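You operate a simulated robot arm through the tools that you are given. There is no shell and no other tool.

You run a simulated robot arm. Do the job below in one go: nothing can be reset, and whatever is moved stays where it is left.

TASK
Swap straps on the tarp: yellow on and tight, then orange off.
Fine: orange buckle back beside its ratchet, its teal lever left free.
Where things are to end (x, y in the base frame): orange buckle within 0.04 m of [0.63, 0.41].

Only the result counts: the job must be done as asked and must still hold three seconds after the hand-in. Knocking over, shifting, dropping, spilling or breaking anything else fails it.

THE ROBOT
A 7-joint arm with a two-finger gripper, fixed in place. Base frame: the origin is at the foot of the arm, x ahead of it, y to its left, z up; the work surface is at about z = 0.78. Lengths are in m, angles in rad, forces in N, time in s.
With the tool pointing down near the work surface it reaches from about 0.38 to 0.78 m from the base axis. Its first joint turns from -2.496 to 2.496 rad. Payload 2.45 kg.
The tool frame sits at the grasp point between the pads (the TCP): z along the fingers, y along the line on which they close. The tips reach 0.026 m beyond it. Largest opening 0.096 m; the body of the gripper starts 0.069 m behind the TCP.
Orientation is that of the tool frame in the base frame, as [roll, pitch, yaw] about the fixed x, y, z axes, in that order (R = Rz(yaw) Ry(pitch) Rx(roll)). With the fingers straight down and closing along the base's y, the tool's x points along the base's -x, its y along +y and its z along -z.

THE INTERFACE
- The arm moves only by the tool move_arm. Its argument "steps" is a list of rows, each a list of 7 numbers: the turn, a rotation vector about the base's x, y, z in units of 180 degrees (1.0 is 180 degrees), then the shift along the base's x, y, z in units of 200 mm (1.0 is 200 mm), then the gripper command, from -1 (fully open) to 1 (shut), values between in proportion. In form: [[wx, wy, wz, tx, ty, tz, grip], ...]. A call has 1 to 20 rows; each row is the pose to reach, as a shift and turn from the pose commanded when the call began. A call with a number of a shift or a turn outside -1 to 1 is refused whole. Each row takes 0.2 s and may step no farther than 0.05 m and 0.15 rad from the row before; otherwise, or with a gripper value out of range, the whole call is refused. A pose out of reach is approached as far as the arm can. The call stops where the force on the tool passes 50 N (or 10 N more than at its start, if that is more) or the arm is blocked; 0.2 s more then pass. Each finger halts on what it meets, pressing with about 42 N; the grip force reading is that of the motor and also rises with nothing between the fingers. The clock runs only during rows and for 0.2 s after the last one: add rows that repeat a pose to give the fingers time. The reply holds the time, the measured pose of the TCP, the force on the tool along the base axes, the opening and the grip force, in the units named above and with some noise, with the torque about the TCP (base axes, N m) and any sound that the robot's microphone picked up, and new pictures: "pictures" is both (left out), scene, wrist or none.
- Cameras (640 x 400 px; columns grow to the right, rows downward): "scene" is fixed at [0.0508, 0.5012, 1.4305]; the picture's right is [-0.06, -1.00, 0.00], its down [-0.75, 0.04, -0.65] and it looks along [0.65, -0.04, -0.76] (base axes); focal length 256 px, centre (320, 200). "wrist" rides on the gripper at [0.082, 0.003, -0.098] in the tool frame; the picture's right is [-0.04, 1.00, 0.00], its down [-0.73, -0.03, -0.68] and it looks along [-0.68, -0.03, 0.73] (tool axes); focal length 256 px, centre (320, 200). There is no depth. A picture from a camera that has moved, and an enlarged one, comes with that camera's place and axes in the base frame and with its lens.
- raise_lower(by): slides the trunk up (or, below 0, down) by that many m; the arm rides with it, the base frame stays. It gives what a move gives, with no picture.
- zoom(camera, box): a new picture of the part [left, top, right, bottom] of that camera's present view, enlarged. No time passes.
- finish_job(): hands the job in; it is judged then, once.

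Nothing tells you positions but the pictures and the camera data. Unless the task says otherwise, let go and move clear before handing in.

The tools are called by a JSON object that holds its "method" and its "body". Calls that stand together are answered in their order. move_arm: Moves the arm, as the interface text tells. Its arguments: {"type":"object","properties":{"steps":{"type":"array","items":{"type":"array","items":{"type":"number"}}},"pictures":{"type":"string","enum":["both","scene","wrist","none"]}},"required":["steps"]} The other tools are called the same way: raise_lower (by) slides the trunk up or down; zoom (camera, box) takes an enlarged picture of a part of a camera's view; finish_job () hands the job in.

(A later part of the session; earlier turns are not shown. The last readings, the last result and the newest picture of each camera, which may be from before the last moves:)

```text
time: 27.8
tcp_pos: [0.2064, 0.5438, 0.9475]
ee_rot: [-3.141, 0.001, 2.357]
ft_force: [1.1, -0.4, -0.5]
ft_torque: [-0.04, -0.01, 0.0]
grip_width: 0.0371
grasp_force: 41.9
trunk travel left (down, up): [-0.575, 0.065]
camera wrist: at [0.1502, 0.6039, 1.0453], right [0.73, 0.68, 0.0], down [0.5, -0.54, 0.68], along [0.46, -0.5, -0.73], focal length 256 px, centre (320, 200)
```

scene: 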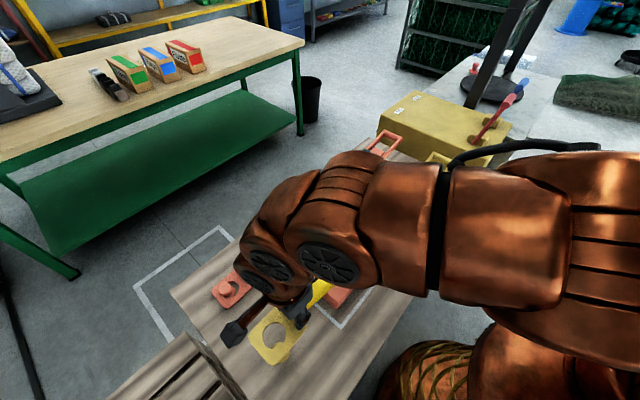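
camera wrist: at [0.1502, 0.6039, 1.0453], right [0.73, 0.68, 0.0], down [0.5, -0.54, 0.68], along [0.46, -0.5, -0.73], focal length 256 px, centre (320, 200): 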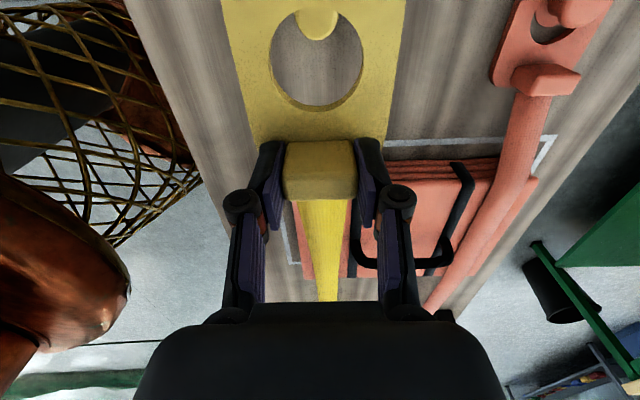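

{"method": "zoom", "body": {"camera": "wrist", "box": [220, 0, 420, 125]}}

{"method": "zoom", "body": {"camera": "scene", "box": [200, 270, 340, 380]}}

```text
3.20 times, centred on (320, 62) of wrist
camera zoom: at [0.1502, 0.6039, 1.0453], right [0.73, 0.68, 0.0], down [0.5, -0.54, 0.68], along [0.46, -0.5, -0.73], focal length 819 px, centre (320, 640)
```

zoom: 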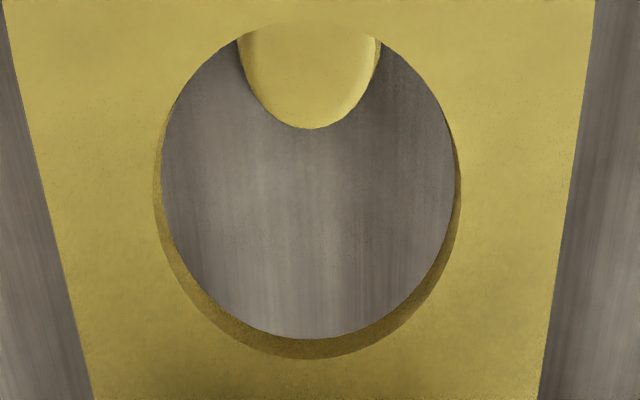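

```text
3.64 times, centred on (270, 325) of scene
camera zoom: at [0.0508, 0.5012, 1.4305], right [-0.06, -1.0, 0.0], down [-0.75, 0.04, -0.65], along [0.65, -0.04, -0.76], focal length 930 px, centre (502, -254)
```

zoom: 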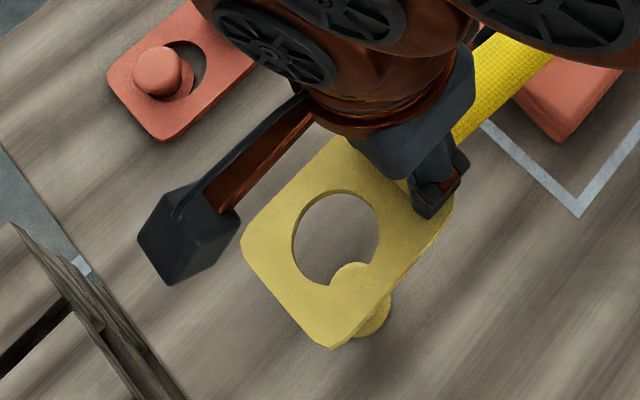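

The peg head is visible through the hole, slightly beyond the hole centre. I'll lower part-way with a small correction and look again.

{"method": "move_arm", "body": {"steps": [[0, 0, 0, -0.008, 0.003, -0.15, 1], [0, 0, 0, -0.016, 0.005, -0.3, 1], [0, 0, 0, -0.016, 0.005, -0.3, 1]]}}

{"method": "zoom", "body": {"camera": "wrist", "box": [220, 0, 420, 125]}}

{"method": "zoom", "body": {"camera": "scene", "box": [200, 270, 340, 380]}}

```text
time: 28.6
tcp_pos: [0.204, 0.5434, 0.8867]
ee_rot: [3.141, -0.001, 2.355]
ft_force: [0.0, 0.0, -1.0]
ft_torque: [0.01, -0.05, 0.01]
grip_width: 0.0372
grasp_force: 42.3
trunk travel left (down, up): [-0.575, 0.065]
camera wrist: at [0.1473, 0.6046, 0.9848], right [0.73, 0.68, 0.0], down [0.5, -0.54, 0.68], along [0.46, -0.5, -0.73], focal length 256 px, centre (320, 200)
```

scene: 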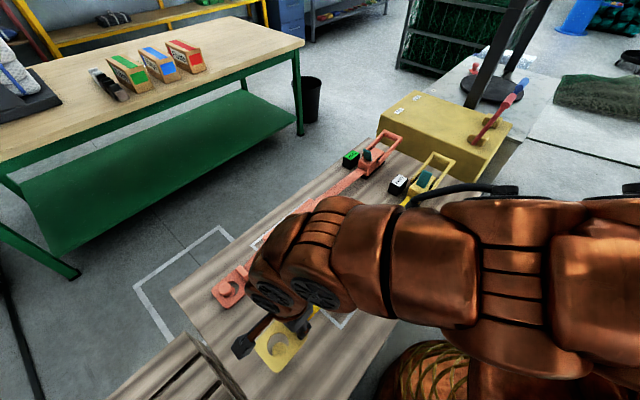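
wrist: 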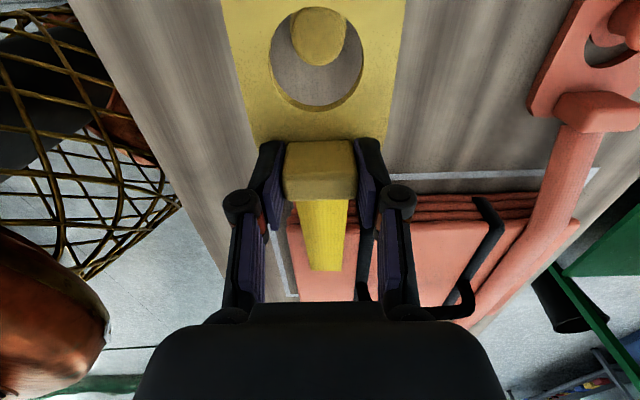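

```text
3.20 times, centred on (320, 62) of wrist
camera zoom: at [0.1473, 0.6046, 0.9848], right [0.73, 0.68, 0.0], down [0.5, -0.54, 0.68], along [0.46, -0.5, -0.73], focal length 819 px, centre (320, 640)
```

zoom: 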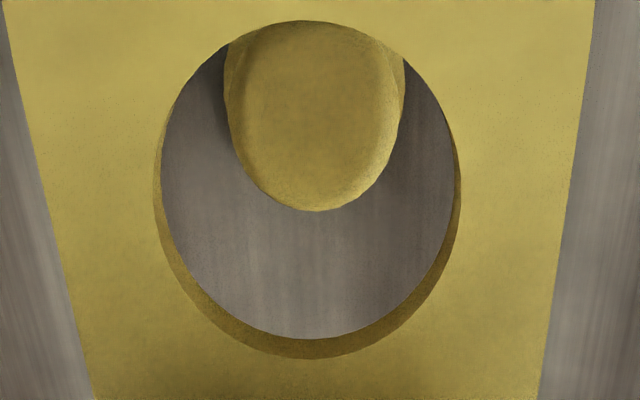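

```text
3.64 times, centred on (270, 325) of scene
camera zoom: at [0.0508, 0.5012, 1.4305], right [-0.06, -1.0, 0.0], down [-0.75, 0.04, -0.65], along [0.65, -0.04, -0.76], focal length 930 px, centre (502, -254)
```

zoom: 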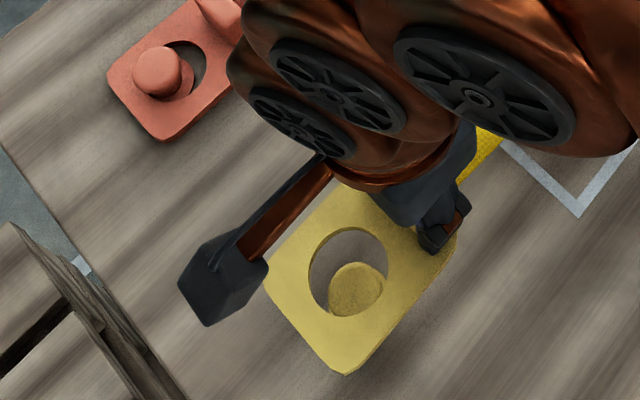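

Scene and wrist views agree that the hole is now centred over the peg head. I'll lower straight down.

{"method": "move_arm", "body": {"steps": [[0, 0, 0, 0, 0, -0.08, 1], [0, 0, 0, 0, 0, -0.16, 1], [0, 0, 0, 0, 0, -0.23, 1], [0, 0, 0, 0, 0, -0.28, 1], [0, 0, 0, 0, 0, -0.32, 1], [0, 0, 0, 0, 0, -0.32, 1]]}}

{"method": "zoom", "body": {"camera": "wrist", "box": [220, 0, 420, 125]}}

{"method": "zoom", "body": {"camera": "scene", "box": [200, 270, 340, 380]}}

```text
time: 30.0
tcp_pos: [0.2052, 0.5442, 0.8207]
ee_rot: [3.142, 0.0, 2.354]
ft_force: [-0.4, -0.9, -1.8]
ft_torque: [-0.01, -0.04, 0.03]
grip_width: 0.037
grasp_force: 42.3
trunk travel left (down, up): [-0.575, 0.065]
camera wrist: at [0.1477, 0.6039, 0.9193], right [0.73, 0.68, 0.0], down [0.5, -0.54, 0.68], along [0.46, -0.5, -0.73], focal length 256 px, centre (320, 200)
```

scene: 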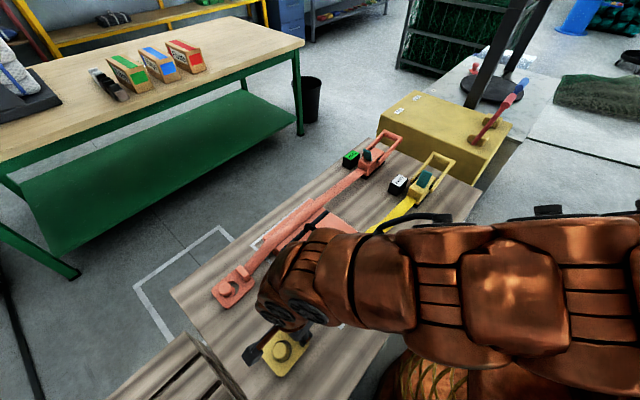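
wrist: 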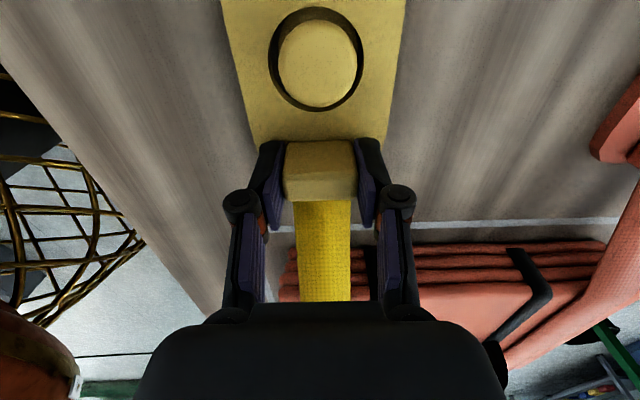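

```text
3.20 times, centred on (320, 62) of wrist
camera zoom: at [0.1477, 0.6039, 0.9193], right [0.73, 0.68, 0.0], down [0.5, -0.54, 0.68], along [0.46, -0.5, -0.73], focal length 819 px, centre (320, 640)
```

zoom: 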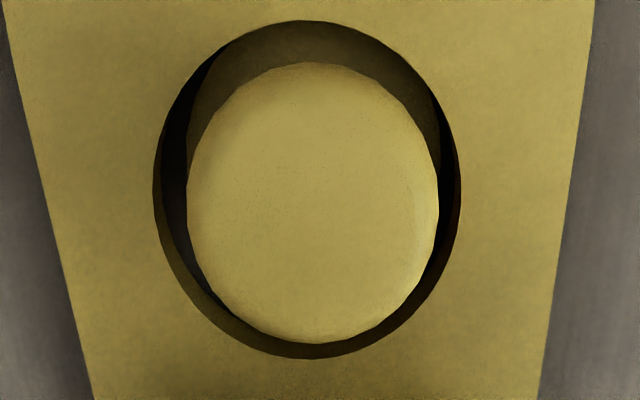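

```text
3.64 times, centred on (270, 325) of scene
camera zoom: at [0.0508, 0.5012, 1.4305], right [-0.06, -1.0, 0.0], down [-0.75, 0.04, -0.65], along [0.65, -0.04, -0.76], focal length 930 px, centre (502, -254)
```

zoom: 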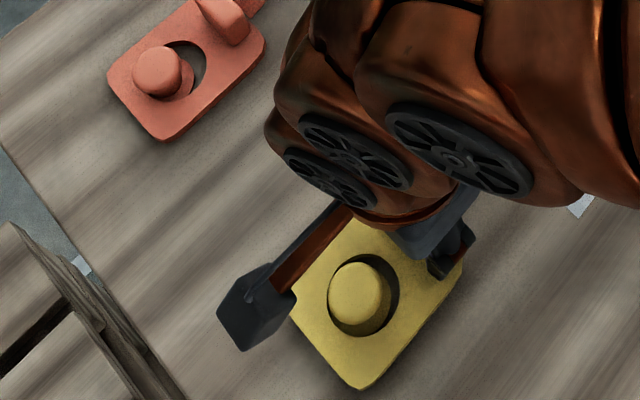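

{"method": "move_arm", "body": {"steps": [[0, 0, 0, 0, 0, -0.015, 1], [0, 0, 0, 0, 0, -0.015, 1], [0, 0, 0, 0, 0, -0.015, 0.4], [0, 0, 0, 0, 0, -0.015, -0.2], [0, 0, 0, 0, 0, -0.015, -0.6], [0, 0, 0, 0, 0, -0.015, -0.6], [0, 0, 0, 0, 0, 0.05, -0.6], [0, 0, 0, 0, 0, 0.15, -0.6], [0, 0, 0, 0.1, -0.1, 0.35, -0.6], [0, 0, 0, 0.2, -0.2, 0.55, -0.6], [0, 0, 0, 0.3, -0.3, 0.75, -0.6]]}}

{"method": "zoom", "body": {"camera": "scene", "box": [200, 250, 360, 380]}}

```text
time: 32.4
tcp_pos: [0.2653, 0.4835, 0.9734]
ee_rot: [-3.141, 0.001, 2.355]
ft_force: [-0.8, 0.3, -0.4]
ft_torque: [-0.02, 0.0, -0.02]
grip_width: 0.0768
grasp_force: 0.1
trunk travel left (down, up): [-0.575, 0.065]
camera wrist: at [0.2081, 0.5439, 1.0714], right [0.73, 0.68, 0.0], down [0.5, -0.54, 0.68], along [0.46, -0.5, -0.73], focal length 256 px, centre (320, 200)
```

scene: 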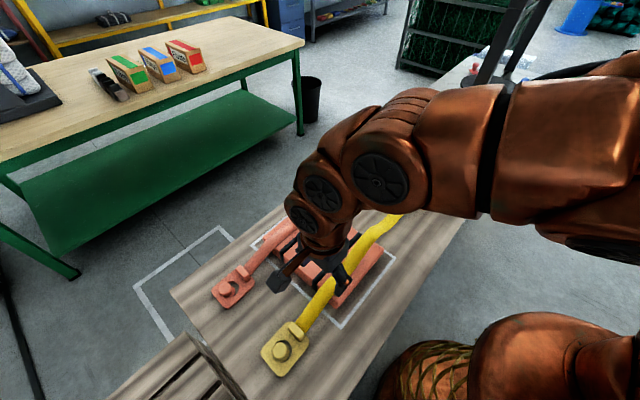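
wrist: 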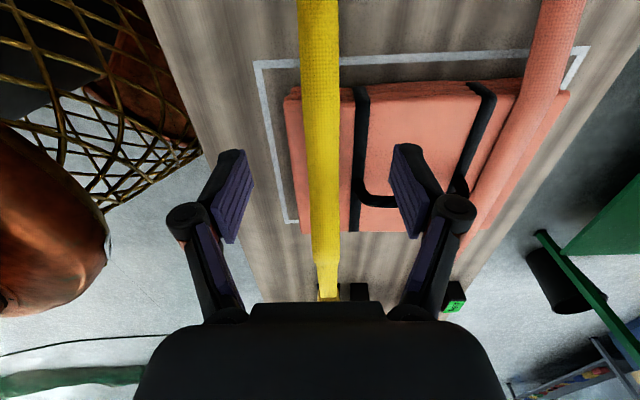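

```text
3.08 times, centred on (280, 315) of scene
camera zoom: at [0.0508, 0.5012, 1.4305], right [-0.06, -1.0, 0.0], down [-0.75, 0.04, -0.65], along [0.65, -0.04, -0.76], focal length 787 px, centre (443, -154)
```

zoom: 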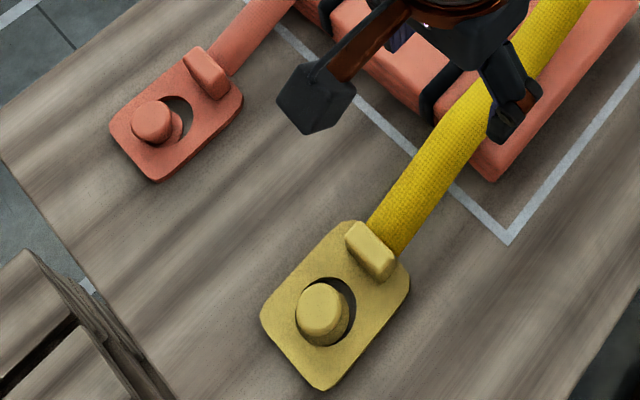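

The yellow buckle is hooked on its peg with slack webbing over the tarp. Next I'll go back to the yellow ratchet to flip its lever to locked and then work the handle.

{"method": "move_arm", "body": {"steps": [[0, 0, 0.0417, 0.15, -0.15, 0.1, -0.6], [0, 0, 0.0833, 0.3, -0.3, 0.1, -0.6], [0, 0, 0.125, 0.45, -0.45, 0.1, -0.4], [0, 0, 0.1667, 0.6, -0.6, 0.1, -0.2], [0, 0, 0.2083, 0.75, -0.75, 0.1, 0], [0, 0, 0.25, 0.9, -0.9, 0.1, 0]], "pictures": "none"}}

{"method": "move_arm", "body": {"steps": [[0, 0, 0.0417, 0.15, -0.15, 0.0, 0], [0, 0, 0.0833, 0.3, -0.3, 0.0, 0], [0, 0, 0.125, 0.45, -0.45, 0.0, 0], [0, 0, 0.1667, 0.6, -0.6, 0.0, 0], [0, 0, 0.2083, 0.75, -0.75, 0.0, 0], [0, 0, 0.25, 0.874, -0.854, 0.0, 0], [0, 0, 0.25, 0.874, -0.854, -0.15, 0]]}}

```text
time: 33.8
tcp_pos: [0.4479, 0.3017, 0.9904]
ee_rot: [-3.141, -0.001, -3.139]
ft_force: [-0.4, 0.7, 0.6]
ft_torque: [0.0, -0.02, 0.04]
grip_width: 0.0484
grasp_force: 0.0
trunk travel left (down, up): [-0.575, 0.065]
```

```text
time: 35.4
tcp_pos: [0.6201, 0.1325, 0.9618]
ee_rot: [-3.141, -0.002, -2.355]
ft_force: [-0.8, -0.2, 0.1]
ft_torque: [0.03, -0.02, 0.02]
grip_width: 0.0479
grasp_force: 0.1
trunk travel left (down, up): [-0.575, 0.065]
camera wrist: at [0.5581, 0.0774, 1.0592], right [-0.68, 0.73, 0.0], down [0.54, 0.5, 0.68], along [0.5, 0.46, -0.73], focal length 256 px, centre (320, 200)
```

scene: 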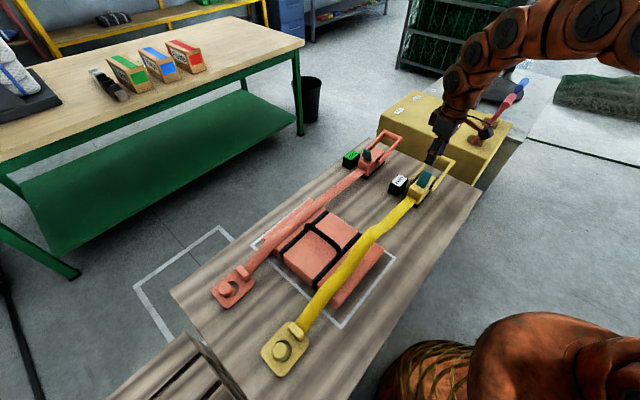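
wrist: 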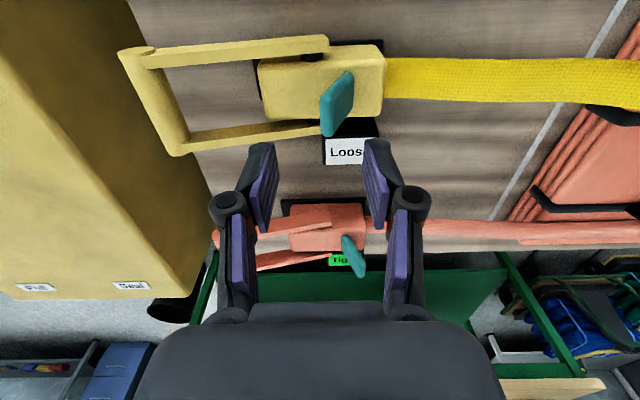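

{"method": "move_arm", "body": {"steps": [[0, 0, 0, 0, 0, -0.15, 0], [0, 0, 0, 0, 0, -0.28, 0], [0, 0, 0, 0, 0, -0.365, 0], [0, 0, 0, -0.05, 0.05, -0.365, 0], [0, 0, 0, -0.1, 0.1, -0.365, 0], [0, 0, 0, -0.15, 0.15, -0.365, 0], [0, 0, 0, -0.19, 0.19, -0.365, 0], [0, 0, 0, -0.21, 0.21, -0.365, 0]], "pictures": "wrist"}}

```text
time: 37.2
tcp_pos: [0.5785, 0.1744, 0.8881]
ee_rot: [-3.141, 0.001, -2.358]
ft_force: [6.8, -9.7, -0.5]
ft_torque: [-0.19, -0.14, -0.03]
grip_width: 0.0552
grasp_force: 5.2
trunk travel left (down, up): [-0.575, 0.065]
camera wrist: at [0.5171, 0.119, 0.9869], right [-0.68, 0.74, 0.0], down [0.54, 0.5, 0.68], along [0.5, 0.46, -0.73], focal length 256 px, centre (320, 200)
```

wrist: 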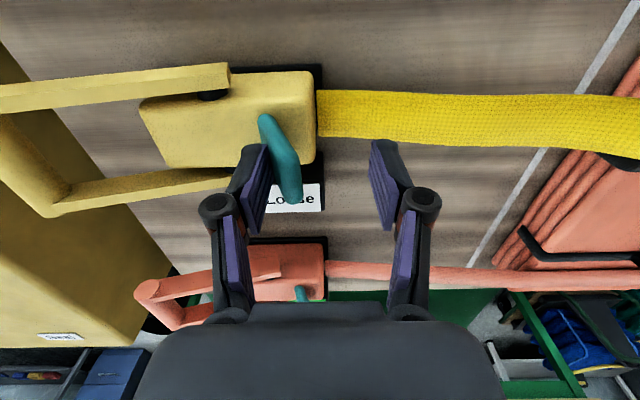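

{"method": "move_arm", "body": {"steps": [[0, 0, 0, 0.03, -0.03, 0.0, 0], [0, 0, 0, 0.05, -0.05, 0.0, 0], [0, 0, 0, 0.05, -0.05, 0.2, 0], [0, 0, 0, 0.05, -0.05, 0.4, 0]]}}

{"method": "zoom", "body": {"camera": "scene", "box": [380, 140, 480, 220]}}

```text
time: 38.2
tcp_pos: [0.5884, 0.1635, 0.97]
ee_rot: [3.138, -0.002, -2.357]
ft_force: [0.6, -0.2, -1.1]
ft_torque: [-0.02, -0.02, -0.02]
grip_width: 0.0481
grasp_force: 0.2
trunk travel left (down, up): [-0.575, 0.065]
camera wrist: at [0.5265, 0.1086, 1.0673], right [-0.68, 0.73, 0.0], down [0.54, 0.5, 0.68], along [0.5, 0.46, -0.74], focal length 256 px, centre (320, 200)
```

scene: 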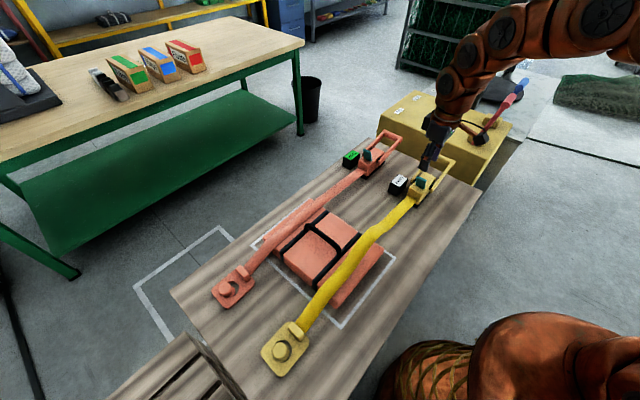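
wrist: 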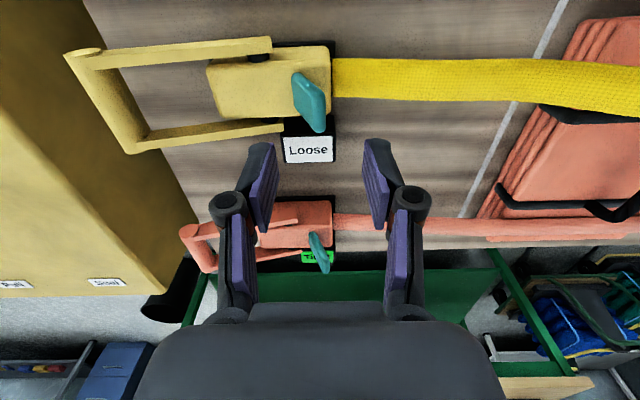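

```text
5.00 times, centred on (430, 180) of scene
camera zoom: at [0.0508, 0.5012, 1.4305], right [-0.06, -1.0, 0.0], down [-0.75, 0.04, -0.65], along [0.65, -0.04, -0.76], focal length 1279 px, centre (-230, 300)
```

zoom: 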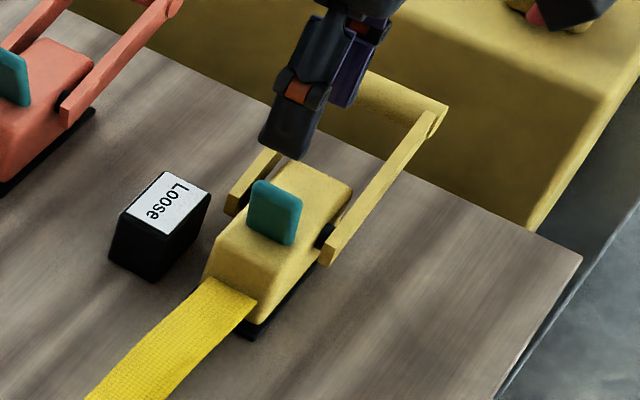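

{"method": "move_arm", "body": {"steps": [[0, 0, 0, 0.15, -0.154, -0.01, -0.2], [0, 0, 0, 0.3, -0.308, -0.02, -0.2], [0, 0, 0, 0.45, -0.463, -0.05, -0.2], [0, 0, 0, 0.596, -0.617, -0.1, -0.2], [0, 0, 0, 0.596, -0.617, -0.15, -0.2]]}}

```text
time: 39.4
tcp_pos: [0.7076, 0.0398, 0.9399]
ee_rot: [-3.141, 0.0, -2.355]
ft_force: [-0.7, -0.1, 0.1]
ft_torque: [0.04, 0.02, -0.02]
grip_width: 0.0575
grasp_force: 0.1
trunk travel left (down, up): [-0.575, 0.065]
camera wrist: at [0.6463, -0.0152, 1.0379], right [-0.68, 0.73, 0.0], down [0.54, 0.5, 0.68], along [0.5, 0.46, -0.73], focal length 256 px, centre (320, 200)
```

scene: 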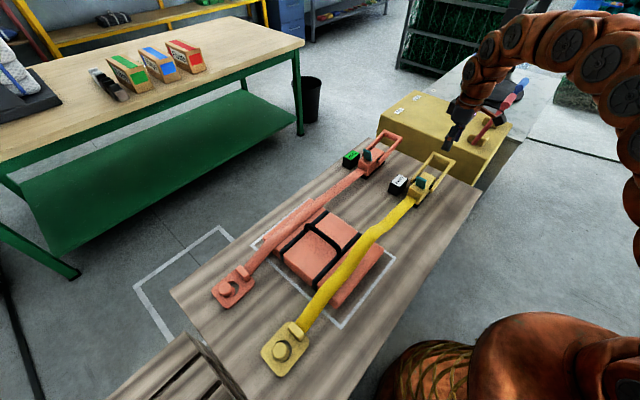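
wrist: 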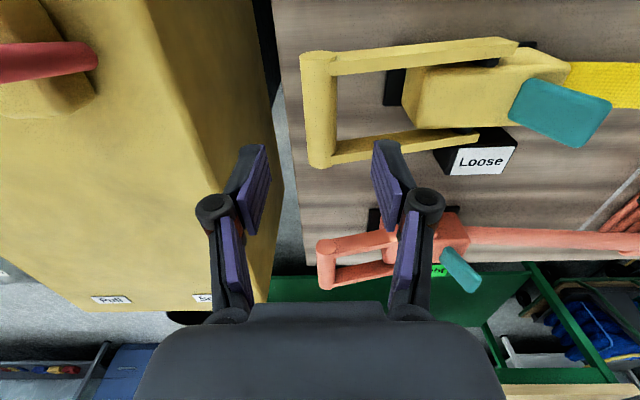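

The crossbar lies centred between the fingers. I'll descend and grip it.

{"method": "move_arm", "body": {"steps": [[0, 0, 0, 0, 0, -0.15, -0.2], [0, 0, 0, 0, 0, -0.3, -0.2], [0, 0, 0, 0, 0, -0.39, -0.2], [0, 0, 0, 0, 0, -0.39, 0.3], [0, 0, 0, 0, 0, -0.39, 1], [0, 0, 0, 0, 0, -0.39, 1], [0, 0, 0, 0, 0, -0.39, 1]]}}

```text
time: 41.0
tcp_pos: [0.7063, 0.039, 0.8611]
ee_rot: [-3.142, 0.0, -2.356]
ft_force: [5.1, -3.0, 0.4]
ft_torque: [0.07, -0.12, 0.03]
grip_width: 0.0226
grasp_force: 45.0
trunk travel left (down, up): [-0.575, 0.065]
camera wrist: at [0.6457, -0.0154, 0.9592], right [-0.68, 0.74, 0.0], down [0.54, 0.5, 0.68], along [0.5, 0.46, -0.73], focal length 256 px, centre (320, 200)
```

scene: 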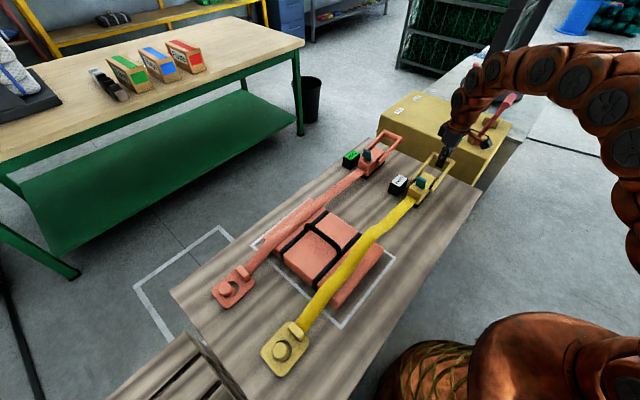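
wrist: 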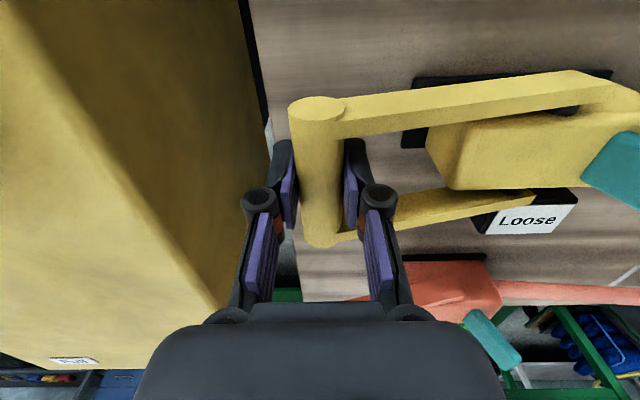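

{"method": "move_arm", "body": {"steps": [[0, 0, 0, -0.0084, 0.0084, 0.055, 1], [0, 0, 0, -0.0209, 0.0209, 0.1135, 1], [0, 0, 0, -0.0355, 0.0355, 0.163, 1], [0, 0, 0, -0.0534, 0.0534, 0.2115, 1], [0, 0, 0, -0.0742, 0.0742, 0.257, 1], [0, 0, 0, -0.0972, 0.0972, 0.3005, 1]]}}

```text
time: 42.4
tcp_pos: [0.6887, 0.057, 0.9202]
ee_rot: [3.141, 0.0, -2.359]
ft_force: [8.7, -16.0, 8.3]
ft_torque: [-0.5, -0.12, 0.09]
grip_width: 0.0226
grasp_force: 45.4
trunk travel left (down, up): [-0.575, 0.065]
camera wrist: at [0.6264, 0.0039, 1.0192], right [-0.68, 0.74, 0.0], down [0.54, 0.5, 0.68], along [0.5, 0.46, -0.73], focal length 256 px, centre (320, 200)
```

scene: 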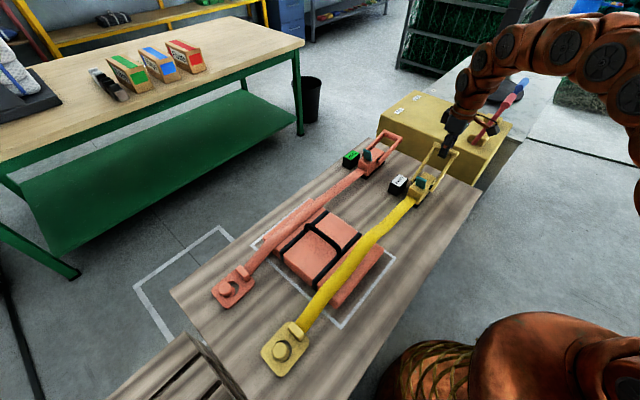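
wrist: 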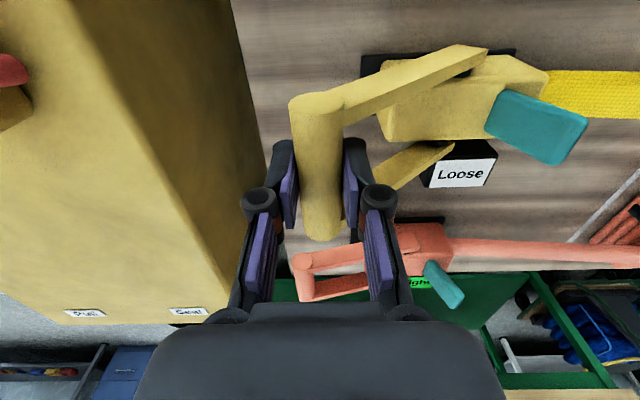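

The handle turns with mild force, about 19 N and mostly radial. I'll refine the arc centre and continue the up-stroke.

{"method": "move_arm", "body": {"steps": [[0, 0, 0, -0.0283, 0.0283, 0.059, 1], [0, 0, 0, -0.0566, 0.0566, 0.096, 1], [0, 0, 0, -0.0873, 0.0873, 0.1295, 1], [0, 0, 0, -0.12, 0.12, 0.159, 1], [0, 0, 0, -0.1545, 0.1545, 0.184, 1]]}}

```text
time: 43.6
tcp_pos: [0.6553, 0.0913, 0.9578]
ee_rot: [3.141, -0.001, -2.354]
ft_force: [-4.4, -6.0, -6.3]
ft_torque: [-0.27, 0.05, -0.03]
grip_width: 0.0231
grasp_force: 45.2
trunk travel left (down, up): [-0.575, 0.065]
camera wrist: at [0.5949, 0.0366, 1.0559], right [-0.68, 0.73, 0.0], down [0.54, 0.5, 0.68], along [0.5, 0.46, -0.73], focal length 256 px, centre (320, 200)
```

scene: 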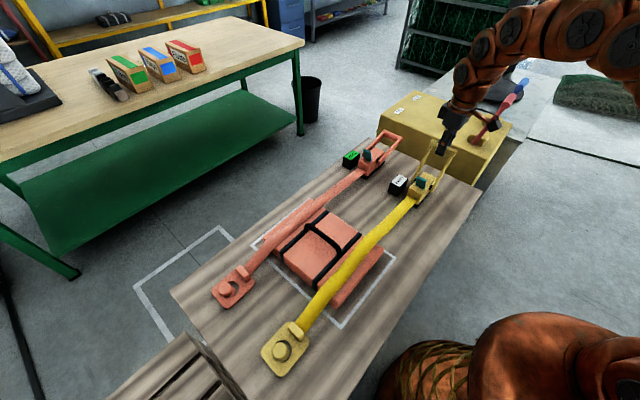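
wrist: 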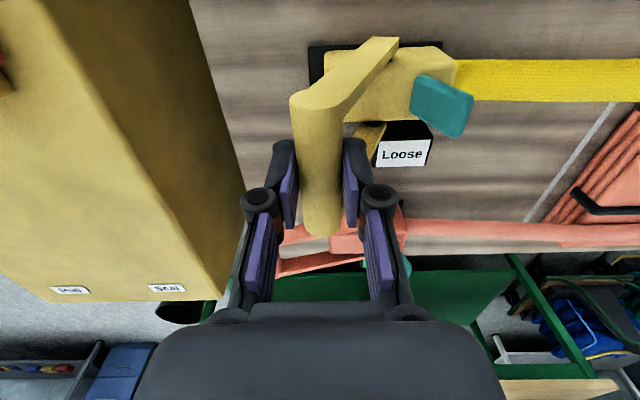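

{"method": "move_arm", "body": {"steps": [[0, 0, 0, -0.0357, 0.0357, 0.021, 1], [0, 0, 0, -0.0725, 0.0725, 0.0375, 1], [0, 0, 0, -0.1103, 0.1103, 0.0495, 1], [0, 0, 0, -0.1488, 0.1488, 0.0565, 1], [0, 0, 0, -0.1874, 0.1874, 0.059, 1]]}}

```text
time: 44.9
tcp_pos: [0.6255, 0.1214, 0.9692]
ee_rot: [-3.129, 0.006, -2.358]
ft_force: [24.6, -22.2, -15.5]
ft_torque: [-0.18, -0.63, 0.07]
grip_width: 0.0229
grasp_force: 45.1
trunk travel left (down, up): [-0.575, 0.065]
stopped in row 5: the force on the tool passed its limit at 55 N (the readings are from after the stop); the commanded pose is now the measured one
camera wrist: at [0.5626, 0.0679, 1.0664], right [-0.68, 0.74, -0.01], down [0.53, 0.5, 0.68], along [0.51, 0.46, -0.73], focal length 256 px, centre (320, 200)
```

scene: 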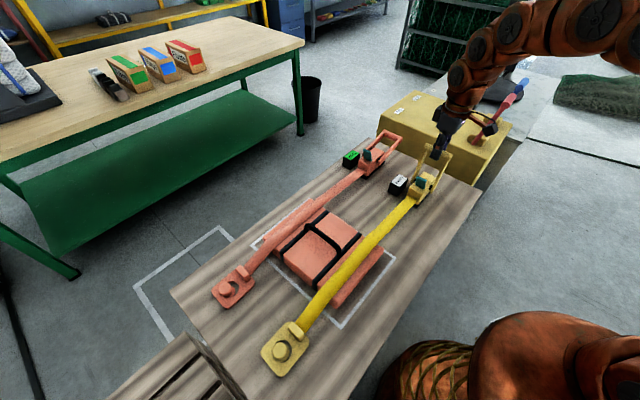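
wrist: 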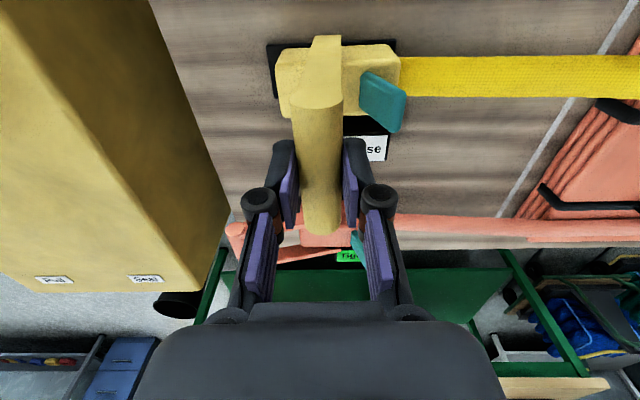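

The up-stroke ended on a firm stop near vertical, and the yellow webbing is now pulled straight. I'll swing the handle back down to see whether the pawl holds.

{"method": "move_arm", "body": {"steps": [[0, 0, 0, 0.0453, -0.0453, -0.0115, 1], [0, 0, 0, 0.1199, -0.1199, -0.04, 1], [0, 0, 0, 0.19, -0.19, -0.086, 1], [0, 0, 0, 0.2535, -0.2535, -0.149, 1], [0, 0, 0, 0.3079, -0.3079, -0.226, 1], [0, 0, 0, 0.3525, -0.3525, -0.3155, 1], [0, 0, 0, 0.385, -0.385, -0.415, 1], [0, 0, 0, 0.4052, -0.4052, -0.515, 1]]}}

```text
time: 46.7
tcp_pos: [0.7066, 0.0425, 0.8681]
ee_rot: [-3.127, 0.01, -2.36]
ft_force: [18.6, -15.2, 4.7]
ft_torque: [0.15, -0.41, 0.05]
grip_width: 0.0226
grasp_force: 45.3
trunk travel left (down, up): [-0.575, 0.065]
camera wrist: at [0.6434, -0.0118, 0.9657], right [-0.68, 0.74, -0.01], down [0.53, 0.5, 0.69], along [0.51, 0.46, -0.73], focal length 256 px, centre (320, 200)
```

scene: 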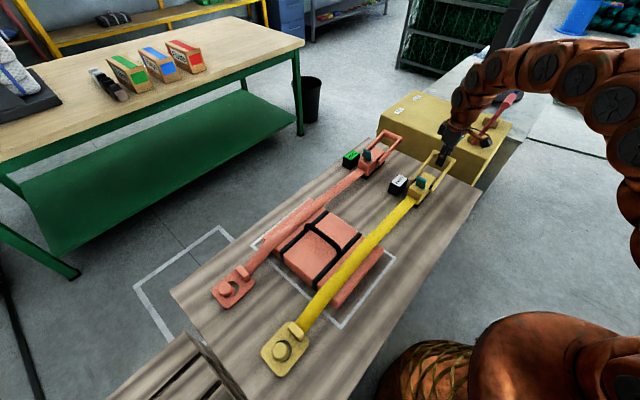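
wrist: 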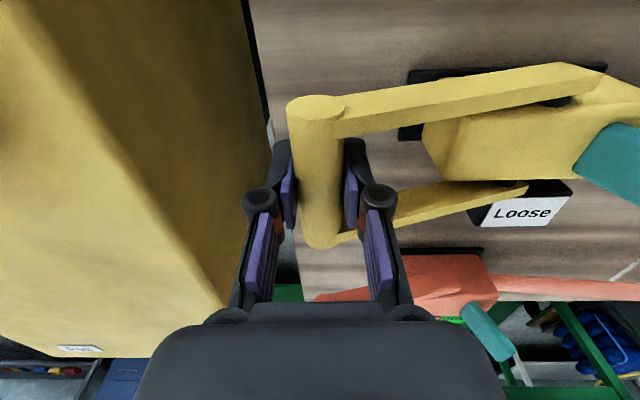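

{"method": "zoom", "body": {"camera": "scene", "box": [230, 170, 430, 380]}}

{"method": "zoom", "body": {"camera": "scene", "box": [255, 310, 325, 380]}}

```text
1.90 times, centred on (330, 275) of scene
camera zoom: at [0.0508, 0.5012, 1.4305], right [-0.06, -1.0, 0.0], down [-0.75, 0.04, -0.65], along [0.65, -0.04, -0.76], focal length 487 px, centre (301, 57)
```

zoom: 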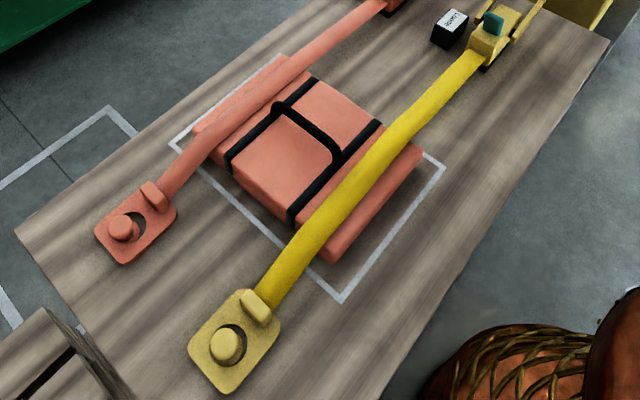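

```text
5.71 times, centred on (290, 345) of scene
camera zoom: at [0.0508, 0.5012, 1.4305], right [-0.06, -1.0, 0.0], down [-0.75, 0.04, -0.65], along [0.65, -0.04, -0.76], focal length 1462 px, centre (491, -629)
```

zoom: 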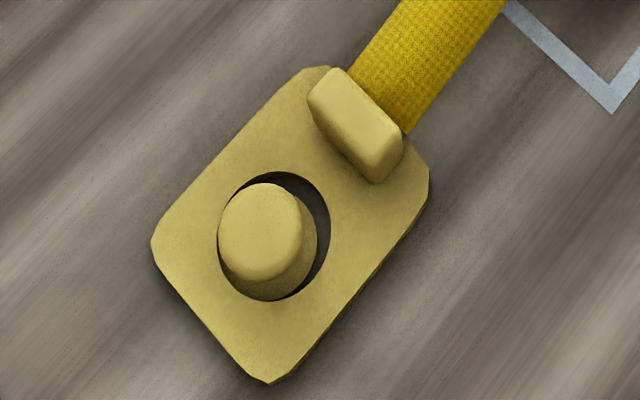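

The strap is still a bit slack and the gauge reads Loose, so I'll do another full up-stroke.

{"method": "move_arm", "body": {"steps": [[0, 0.003, 0, -0.0198, 0.0198, 0.1005, 1], [0.001, 0.0055, 0.001, -0.0523, 0.0523, 0.1995, 1], [0.001, 0.0055, 0.001, -0.0969, 0.0969, 0.289, 1], [0.001, 0.0055, 0.001, -0.1517, 0.1517, 0.3665, 1], [0.001, 0.0055, 0.001, -0.215, 0.215, 0.4295, 1], [0.001, 0.0055, 0.001, -0.285, 0.285, 0.4755, 1], [0.001, 0.0055, 0.001, -0.3599, 0.3599, 0.504, 1]]}}

{"method": "zoom", "body": {"camera": "scene", "box": [230, 170, 430, 380]}}

```text
time: 48.3
tcp_pos: [0.6316, 0.1175, 0.967]
ee_rot: [3.134, -0.006, -2.352]
ft_force: [7.9, -3.2, 1.5]
ft_torque: [-0.39, -0.44, -0.17]
grip_width: 0.0229
grasp_force: 45.1
trunk travel left (down, up): [-0.575, 0.065]
camera wrist: at [0.5704, 0.0622, 1.065], right [-0.68, 0.73, 0.01], down [0.54, 0.5, 0.67], along [0.49, 0.46, -0.74], focal length 256 px, centre (320, 200)
```

scene: 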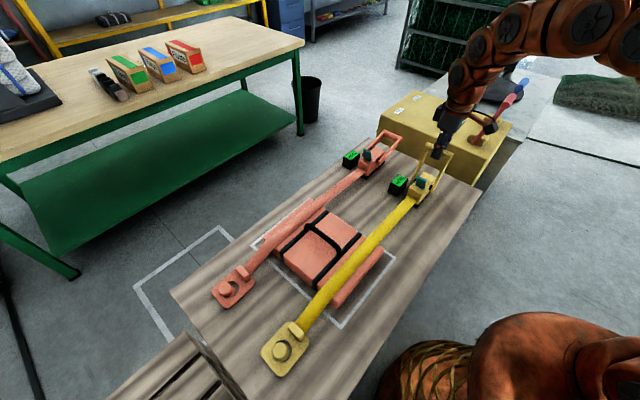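
wrist: 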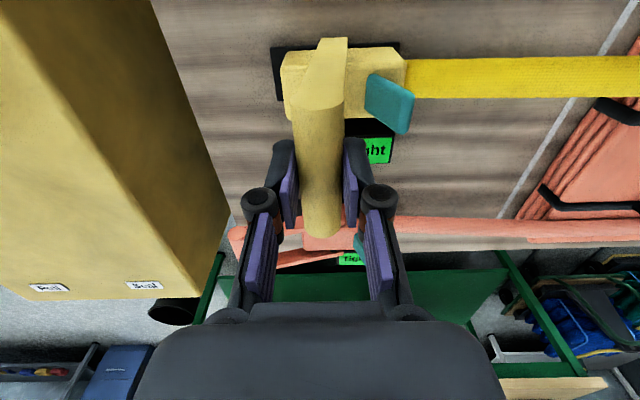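

```text
1.90 times, centred on (330, 275) of scene
camera zoom: at [0.0508, 0.5012, 1.4305], right [-0.06, -1.0, 0.0], down [-0.75, 0.04, -0.65], along [0.65, -0.04, -0.76], focal length 487 px, centre (301, 57)
```

zoom: 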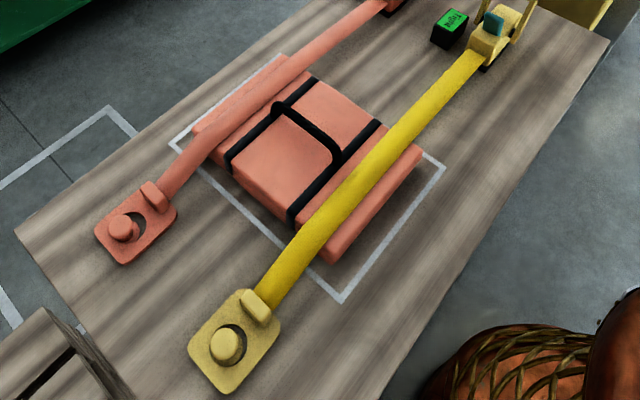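

The yellow gauge now reads Tight. I'll lower the handle back to rest and check that it holds.

{"method": "move_arm", "body": {"steps": [[0, 0, 0, 0.075, -0.075, -0.0285, 1], [0, 0, 0, 0.145, -0.145, -0.0745, 1], [0, 0, 0, 0.2082, -0.2082, -0.1375, 1], [0, 0, 0, 0.263, -0.263, -0.215, 1], [0, 0, 0, 0.3076, -0.3076, -0.3045, 1], [0, 0, 0, 0.3401, -0.3401, -0.4035, 1], [0, 0, 0, 0.3603, -0.3603, -0.5045, 1]]}}

{"method": "zoom", "body": {"camera": "scene", "box": [255, 310, 325, 380]}}

{"method": "zoom", "body": {"camera": "scene", "box": [340, 120, 480, 220]}}

```text
time: 49.9
tcp_pos: [0.7068, 0.0429, 0.8667]
ee_rot: [-3.141, 0.0, -2.355]
ft_force: [20.3, -10.9, 4.2]
ft_torque: [-0.12, 0.02, 0.0]
grip_width: 0.0225
grasp_force: 44.9
trunk travel left (down, up): [-0.575, 0.065]
camera wrist: at [0.6449, -0.0125, 0.9654], right [-0.68, 0.73, 0.0], down [0.54, 0.5, 0.68], along [0.5, 0.46, -0.73], focal length 256 px, centre (320, 200)
```

scene: 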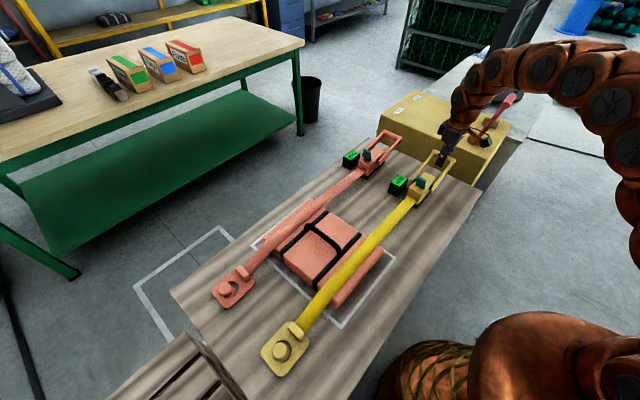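
wrist: 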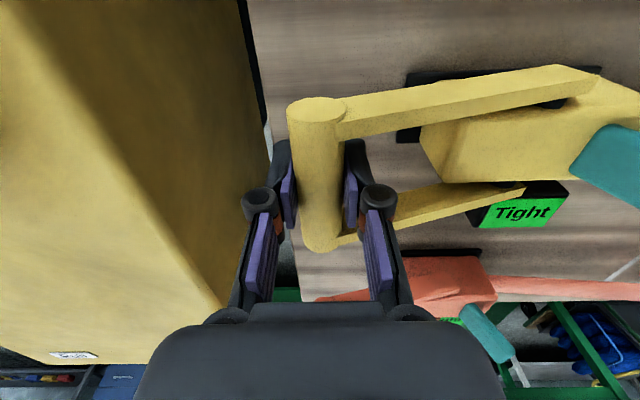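

```text
5.71 times, centred on (290, 345) of scene
camera zoom: at [0.0508, 0.5012, 1.4305], right [-0.06, -1.0, 0.0], down [-0.75, 0.04, -0.65], along [0.65, -0.04, -0.76], focal length 1462 px, centre (491, -629)
```

zoom: 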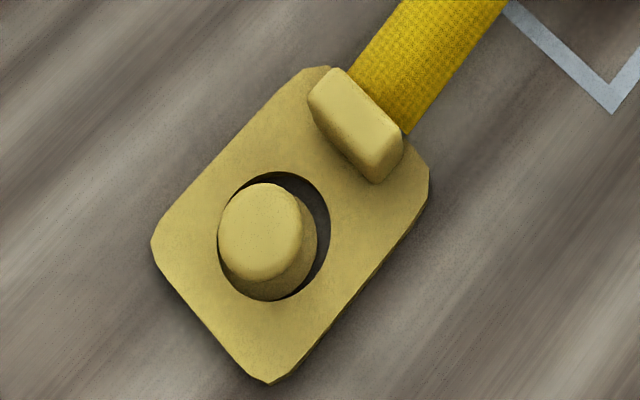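

```text
4.00 times, centred on (410, 170) of scene
camera zoom: at [0.0508, 0.5012, 1.4305], right [-0.06, -1.0, 0.0], down [-0.75, 0.04, -0.65], along [0.65, -0.04, -0.76], focal length 1023 px, centre (-40, 320)
```

zoom: 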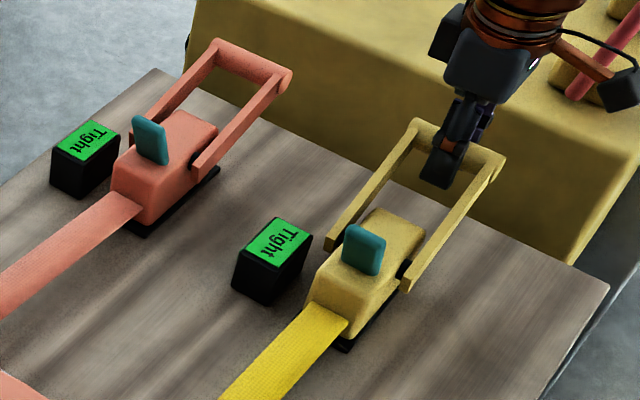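

Both gauges read Tight and the yellow one holds with the handle down. I'll release the yellow handle, lift, and head for the orange lever.

{"method": "move_arm", "body": {"steps": [[0, 0, 0, 0, 0, 0, 0.4], [0, 0, 0, 0, 0, 0, -0.2], [0, 0, 0, 0, 0, 0, -0.2], [0, 0, 0, 0, 0, 0.2, -0.2], [0, 0, 0, 0, 0, 0.4, -0.2], [0, 0, 0, 0.0, 0.1, 0.55, 0], [0, 0, 0, 0.0, 0.3, 0.55, 0], [0, 0, 0, 0.0, 0.5, 0.55, 0], [0, 0, 0, 0.0, 0.7, 0.55, 0], [0, 0, 0, 0.0, 0.9, 0.55, 0]]}}

{"method": "zoom", "body": {"camera": "scene", "box": [340, 120, 480, 220]}}

```text
time: 52.1
tcp_pos: [0.7038, 0.2225, 0.9789]
ee_rot: [3.136, -0.006, -2.351]
ft_force: [0.0, -0.1, 0.0]
ft_torque: [0.04, -0.01, 0.0]
grip_width: 0.0482
grasp_force: 0.1
trunk travel left (down, up): [-0.575, 0.065]
camera wrist: at [0.643, 0.1684, 1.077], right [-0.68, 0.73, 0.0], down [0.54, 0.5, 0.68], along [0.49, 0.46, -0.74], focal length 256 px, centre (320, 200)
```

scene: 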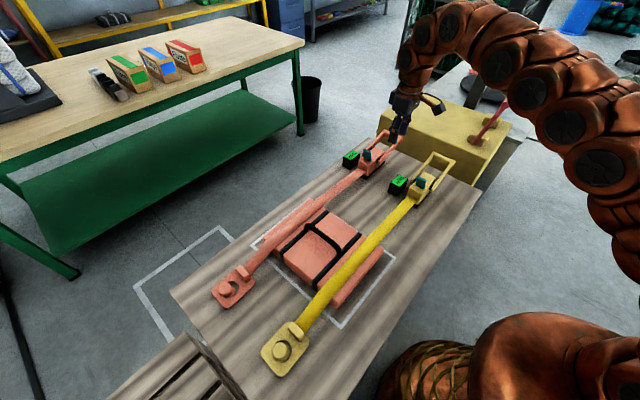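
wrist: 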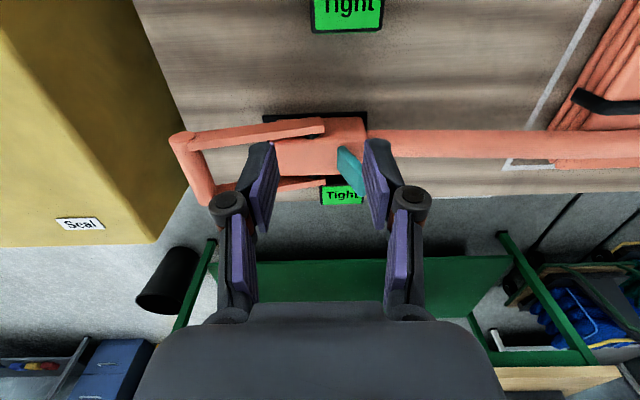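

```text
4.00 times, centred on (410, 170) of scene
camera zoom: at [0.0508, 0.5012, 1.4305], right [-0.06, -1.0, 0.0], down [-0.75, 0.04, -0.65], along [0.65, -0.04, -0.76], focal length 1023 px, centre (-40, 320)
```

zoom: 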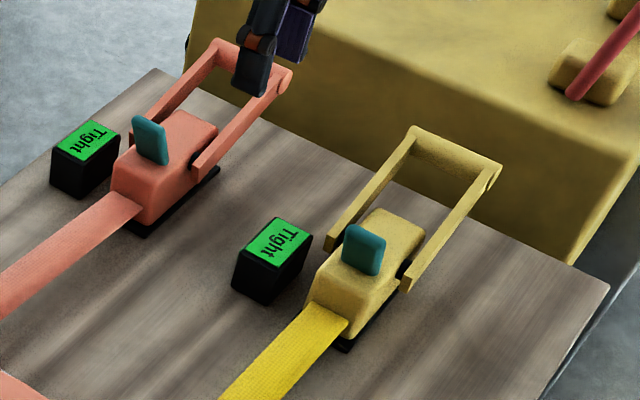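

{"method": "move_arm", "body": {"steps": [[0, 0, 0, 0.05, 0.2, 0, 0], [0, 0, 0, 0.1, 0.43, 0, 0], [0, 0, 0, 0.1, 0.43, -0.1, 0], [0, 0, 0, 0.1, 0.43, -0.1, 0]]}}

```text
time: 53.1
tcp_pos: [0.7127, 0.2914, 0.9633]
ee_rot: [3.135, -0.002, -2.354]
ft_force: [-0.3, 0.8, -0.1]
ft_torque: [0.02, -0.02, -0.02]
grip_width: 0.0482
grasp_force: 0.2
out of reach, approached as far as the arm can: row 2, 3, 4
trunk travel left (down, up): [-0.575, 0.065]
camera wrist: at [0.651, 0.2361, 1.062], right [-0.68, 0.73, 0.0], down [0.54, 0.5, 0.68], along [0.49, 0.46, -0.74], focal length 256 px, centre (320, 200)
```

scene: 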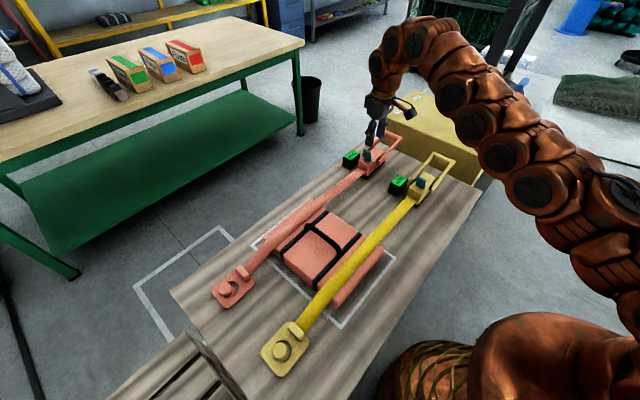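
wrist: 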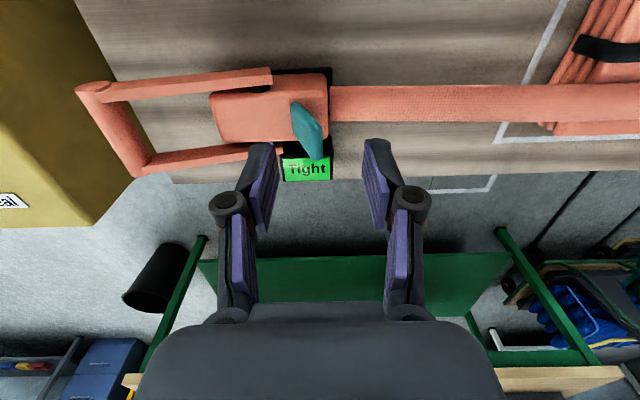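

The vertical tool falls just short of the orange lever. I'll tilt the tool outward by 25° about the strap axis to gain reach.

{"method": "move_arm", "body": {"steps": [[0.025, -0.025, 0, 0, 0, 0, 0], [0.05, -0.05, 0, 0, 0, 0, 0], [0.075, -0.075, 0, 0, 0, 0, 0], [0.0982, -0.0982, 0, 0, 0, 0, 0], [0.0982, -0.0982, 0, 0, 0, 0, 0]]}}

```text
time: 54.3
tcp_pos: [0.7128, 0.2913, 0.964]
ee_rot: [3.138, 0.433, -2.352]
ft_force: [0.5, 0.3, -0.5]
ft_torque: [0.02, 0.03, -0.03]
grip_width: 0.0481
grasp_force: 0.0
trunk travel left (down, up): [-0.575, 0.065]
camera wrist: at [0.6272, 0.2124, 1.0182], right [-0.68, 0.73, 0.02], down [0.29, 0.25, 0.92], along [0.67, 0.64, -0.38], focal length 256 px, centre (320, 200)
```

scene: 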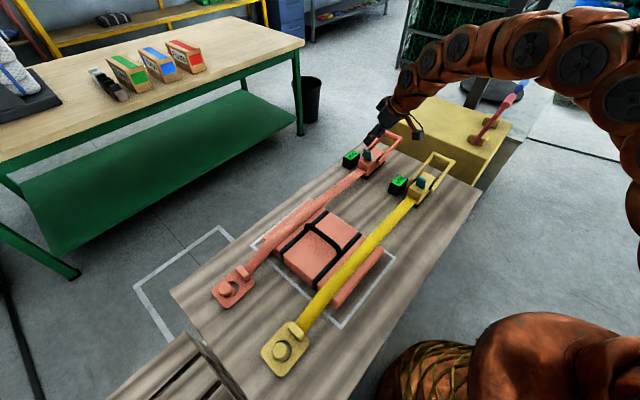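
wrist: 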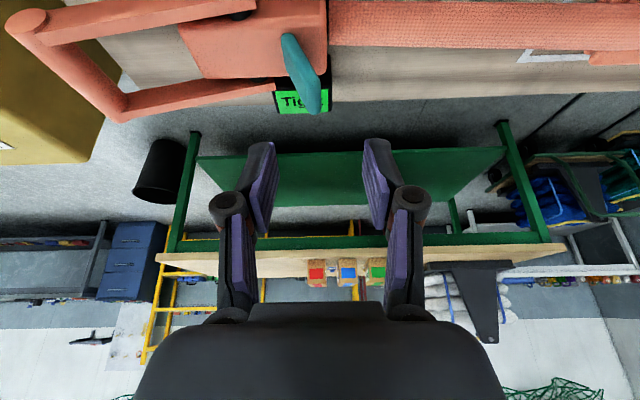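

{"method": "move_arm", "body": {"steps": [[0, 0, 0, 0.04, 0.03, -0.15, 0], [0, 0, 0, 0.0815, 0.06, -0.28, 0], [0, 0, 0, 0.0815, 0.06, -0.38, 0], [0, 0, 0, 0.0815, 0.06, -0.38, 0]]}}

```text
time: 55.3
tcp_pos: [0.729, 0.3036, 0.8881]
ee_rot: [3.139, 0.432, -2.353]
ft_force: [-0.5, 1.1, -0.3]
ft_torque: [0.01, -0.01, -0.01]
grip_width: 0.0481
grasp_force: 0.1
trunk travel left (down, up): [-0.575, 0.065]
camera wrist: at [0.6437, 0.2238, 0.9427], right [-0.68, 0.73, 0.02], down [0.29, 0.25, 0.92], along [0.67, 0.64, -0.38], focal length 256 px, centre (320, 200)
```

scene: 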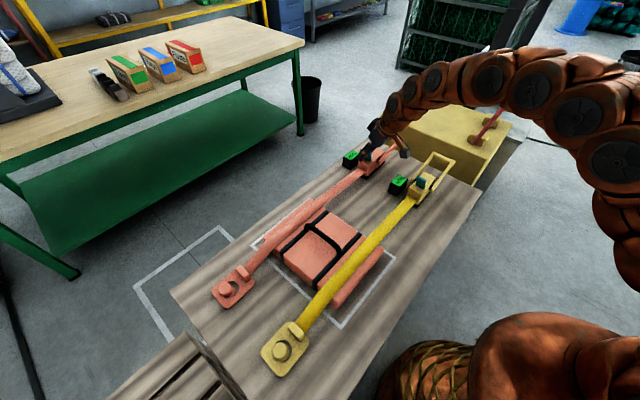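
wrist: 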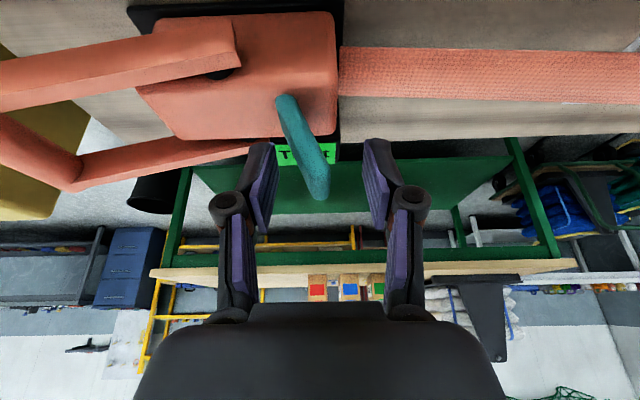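

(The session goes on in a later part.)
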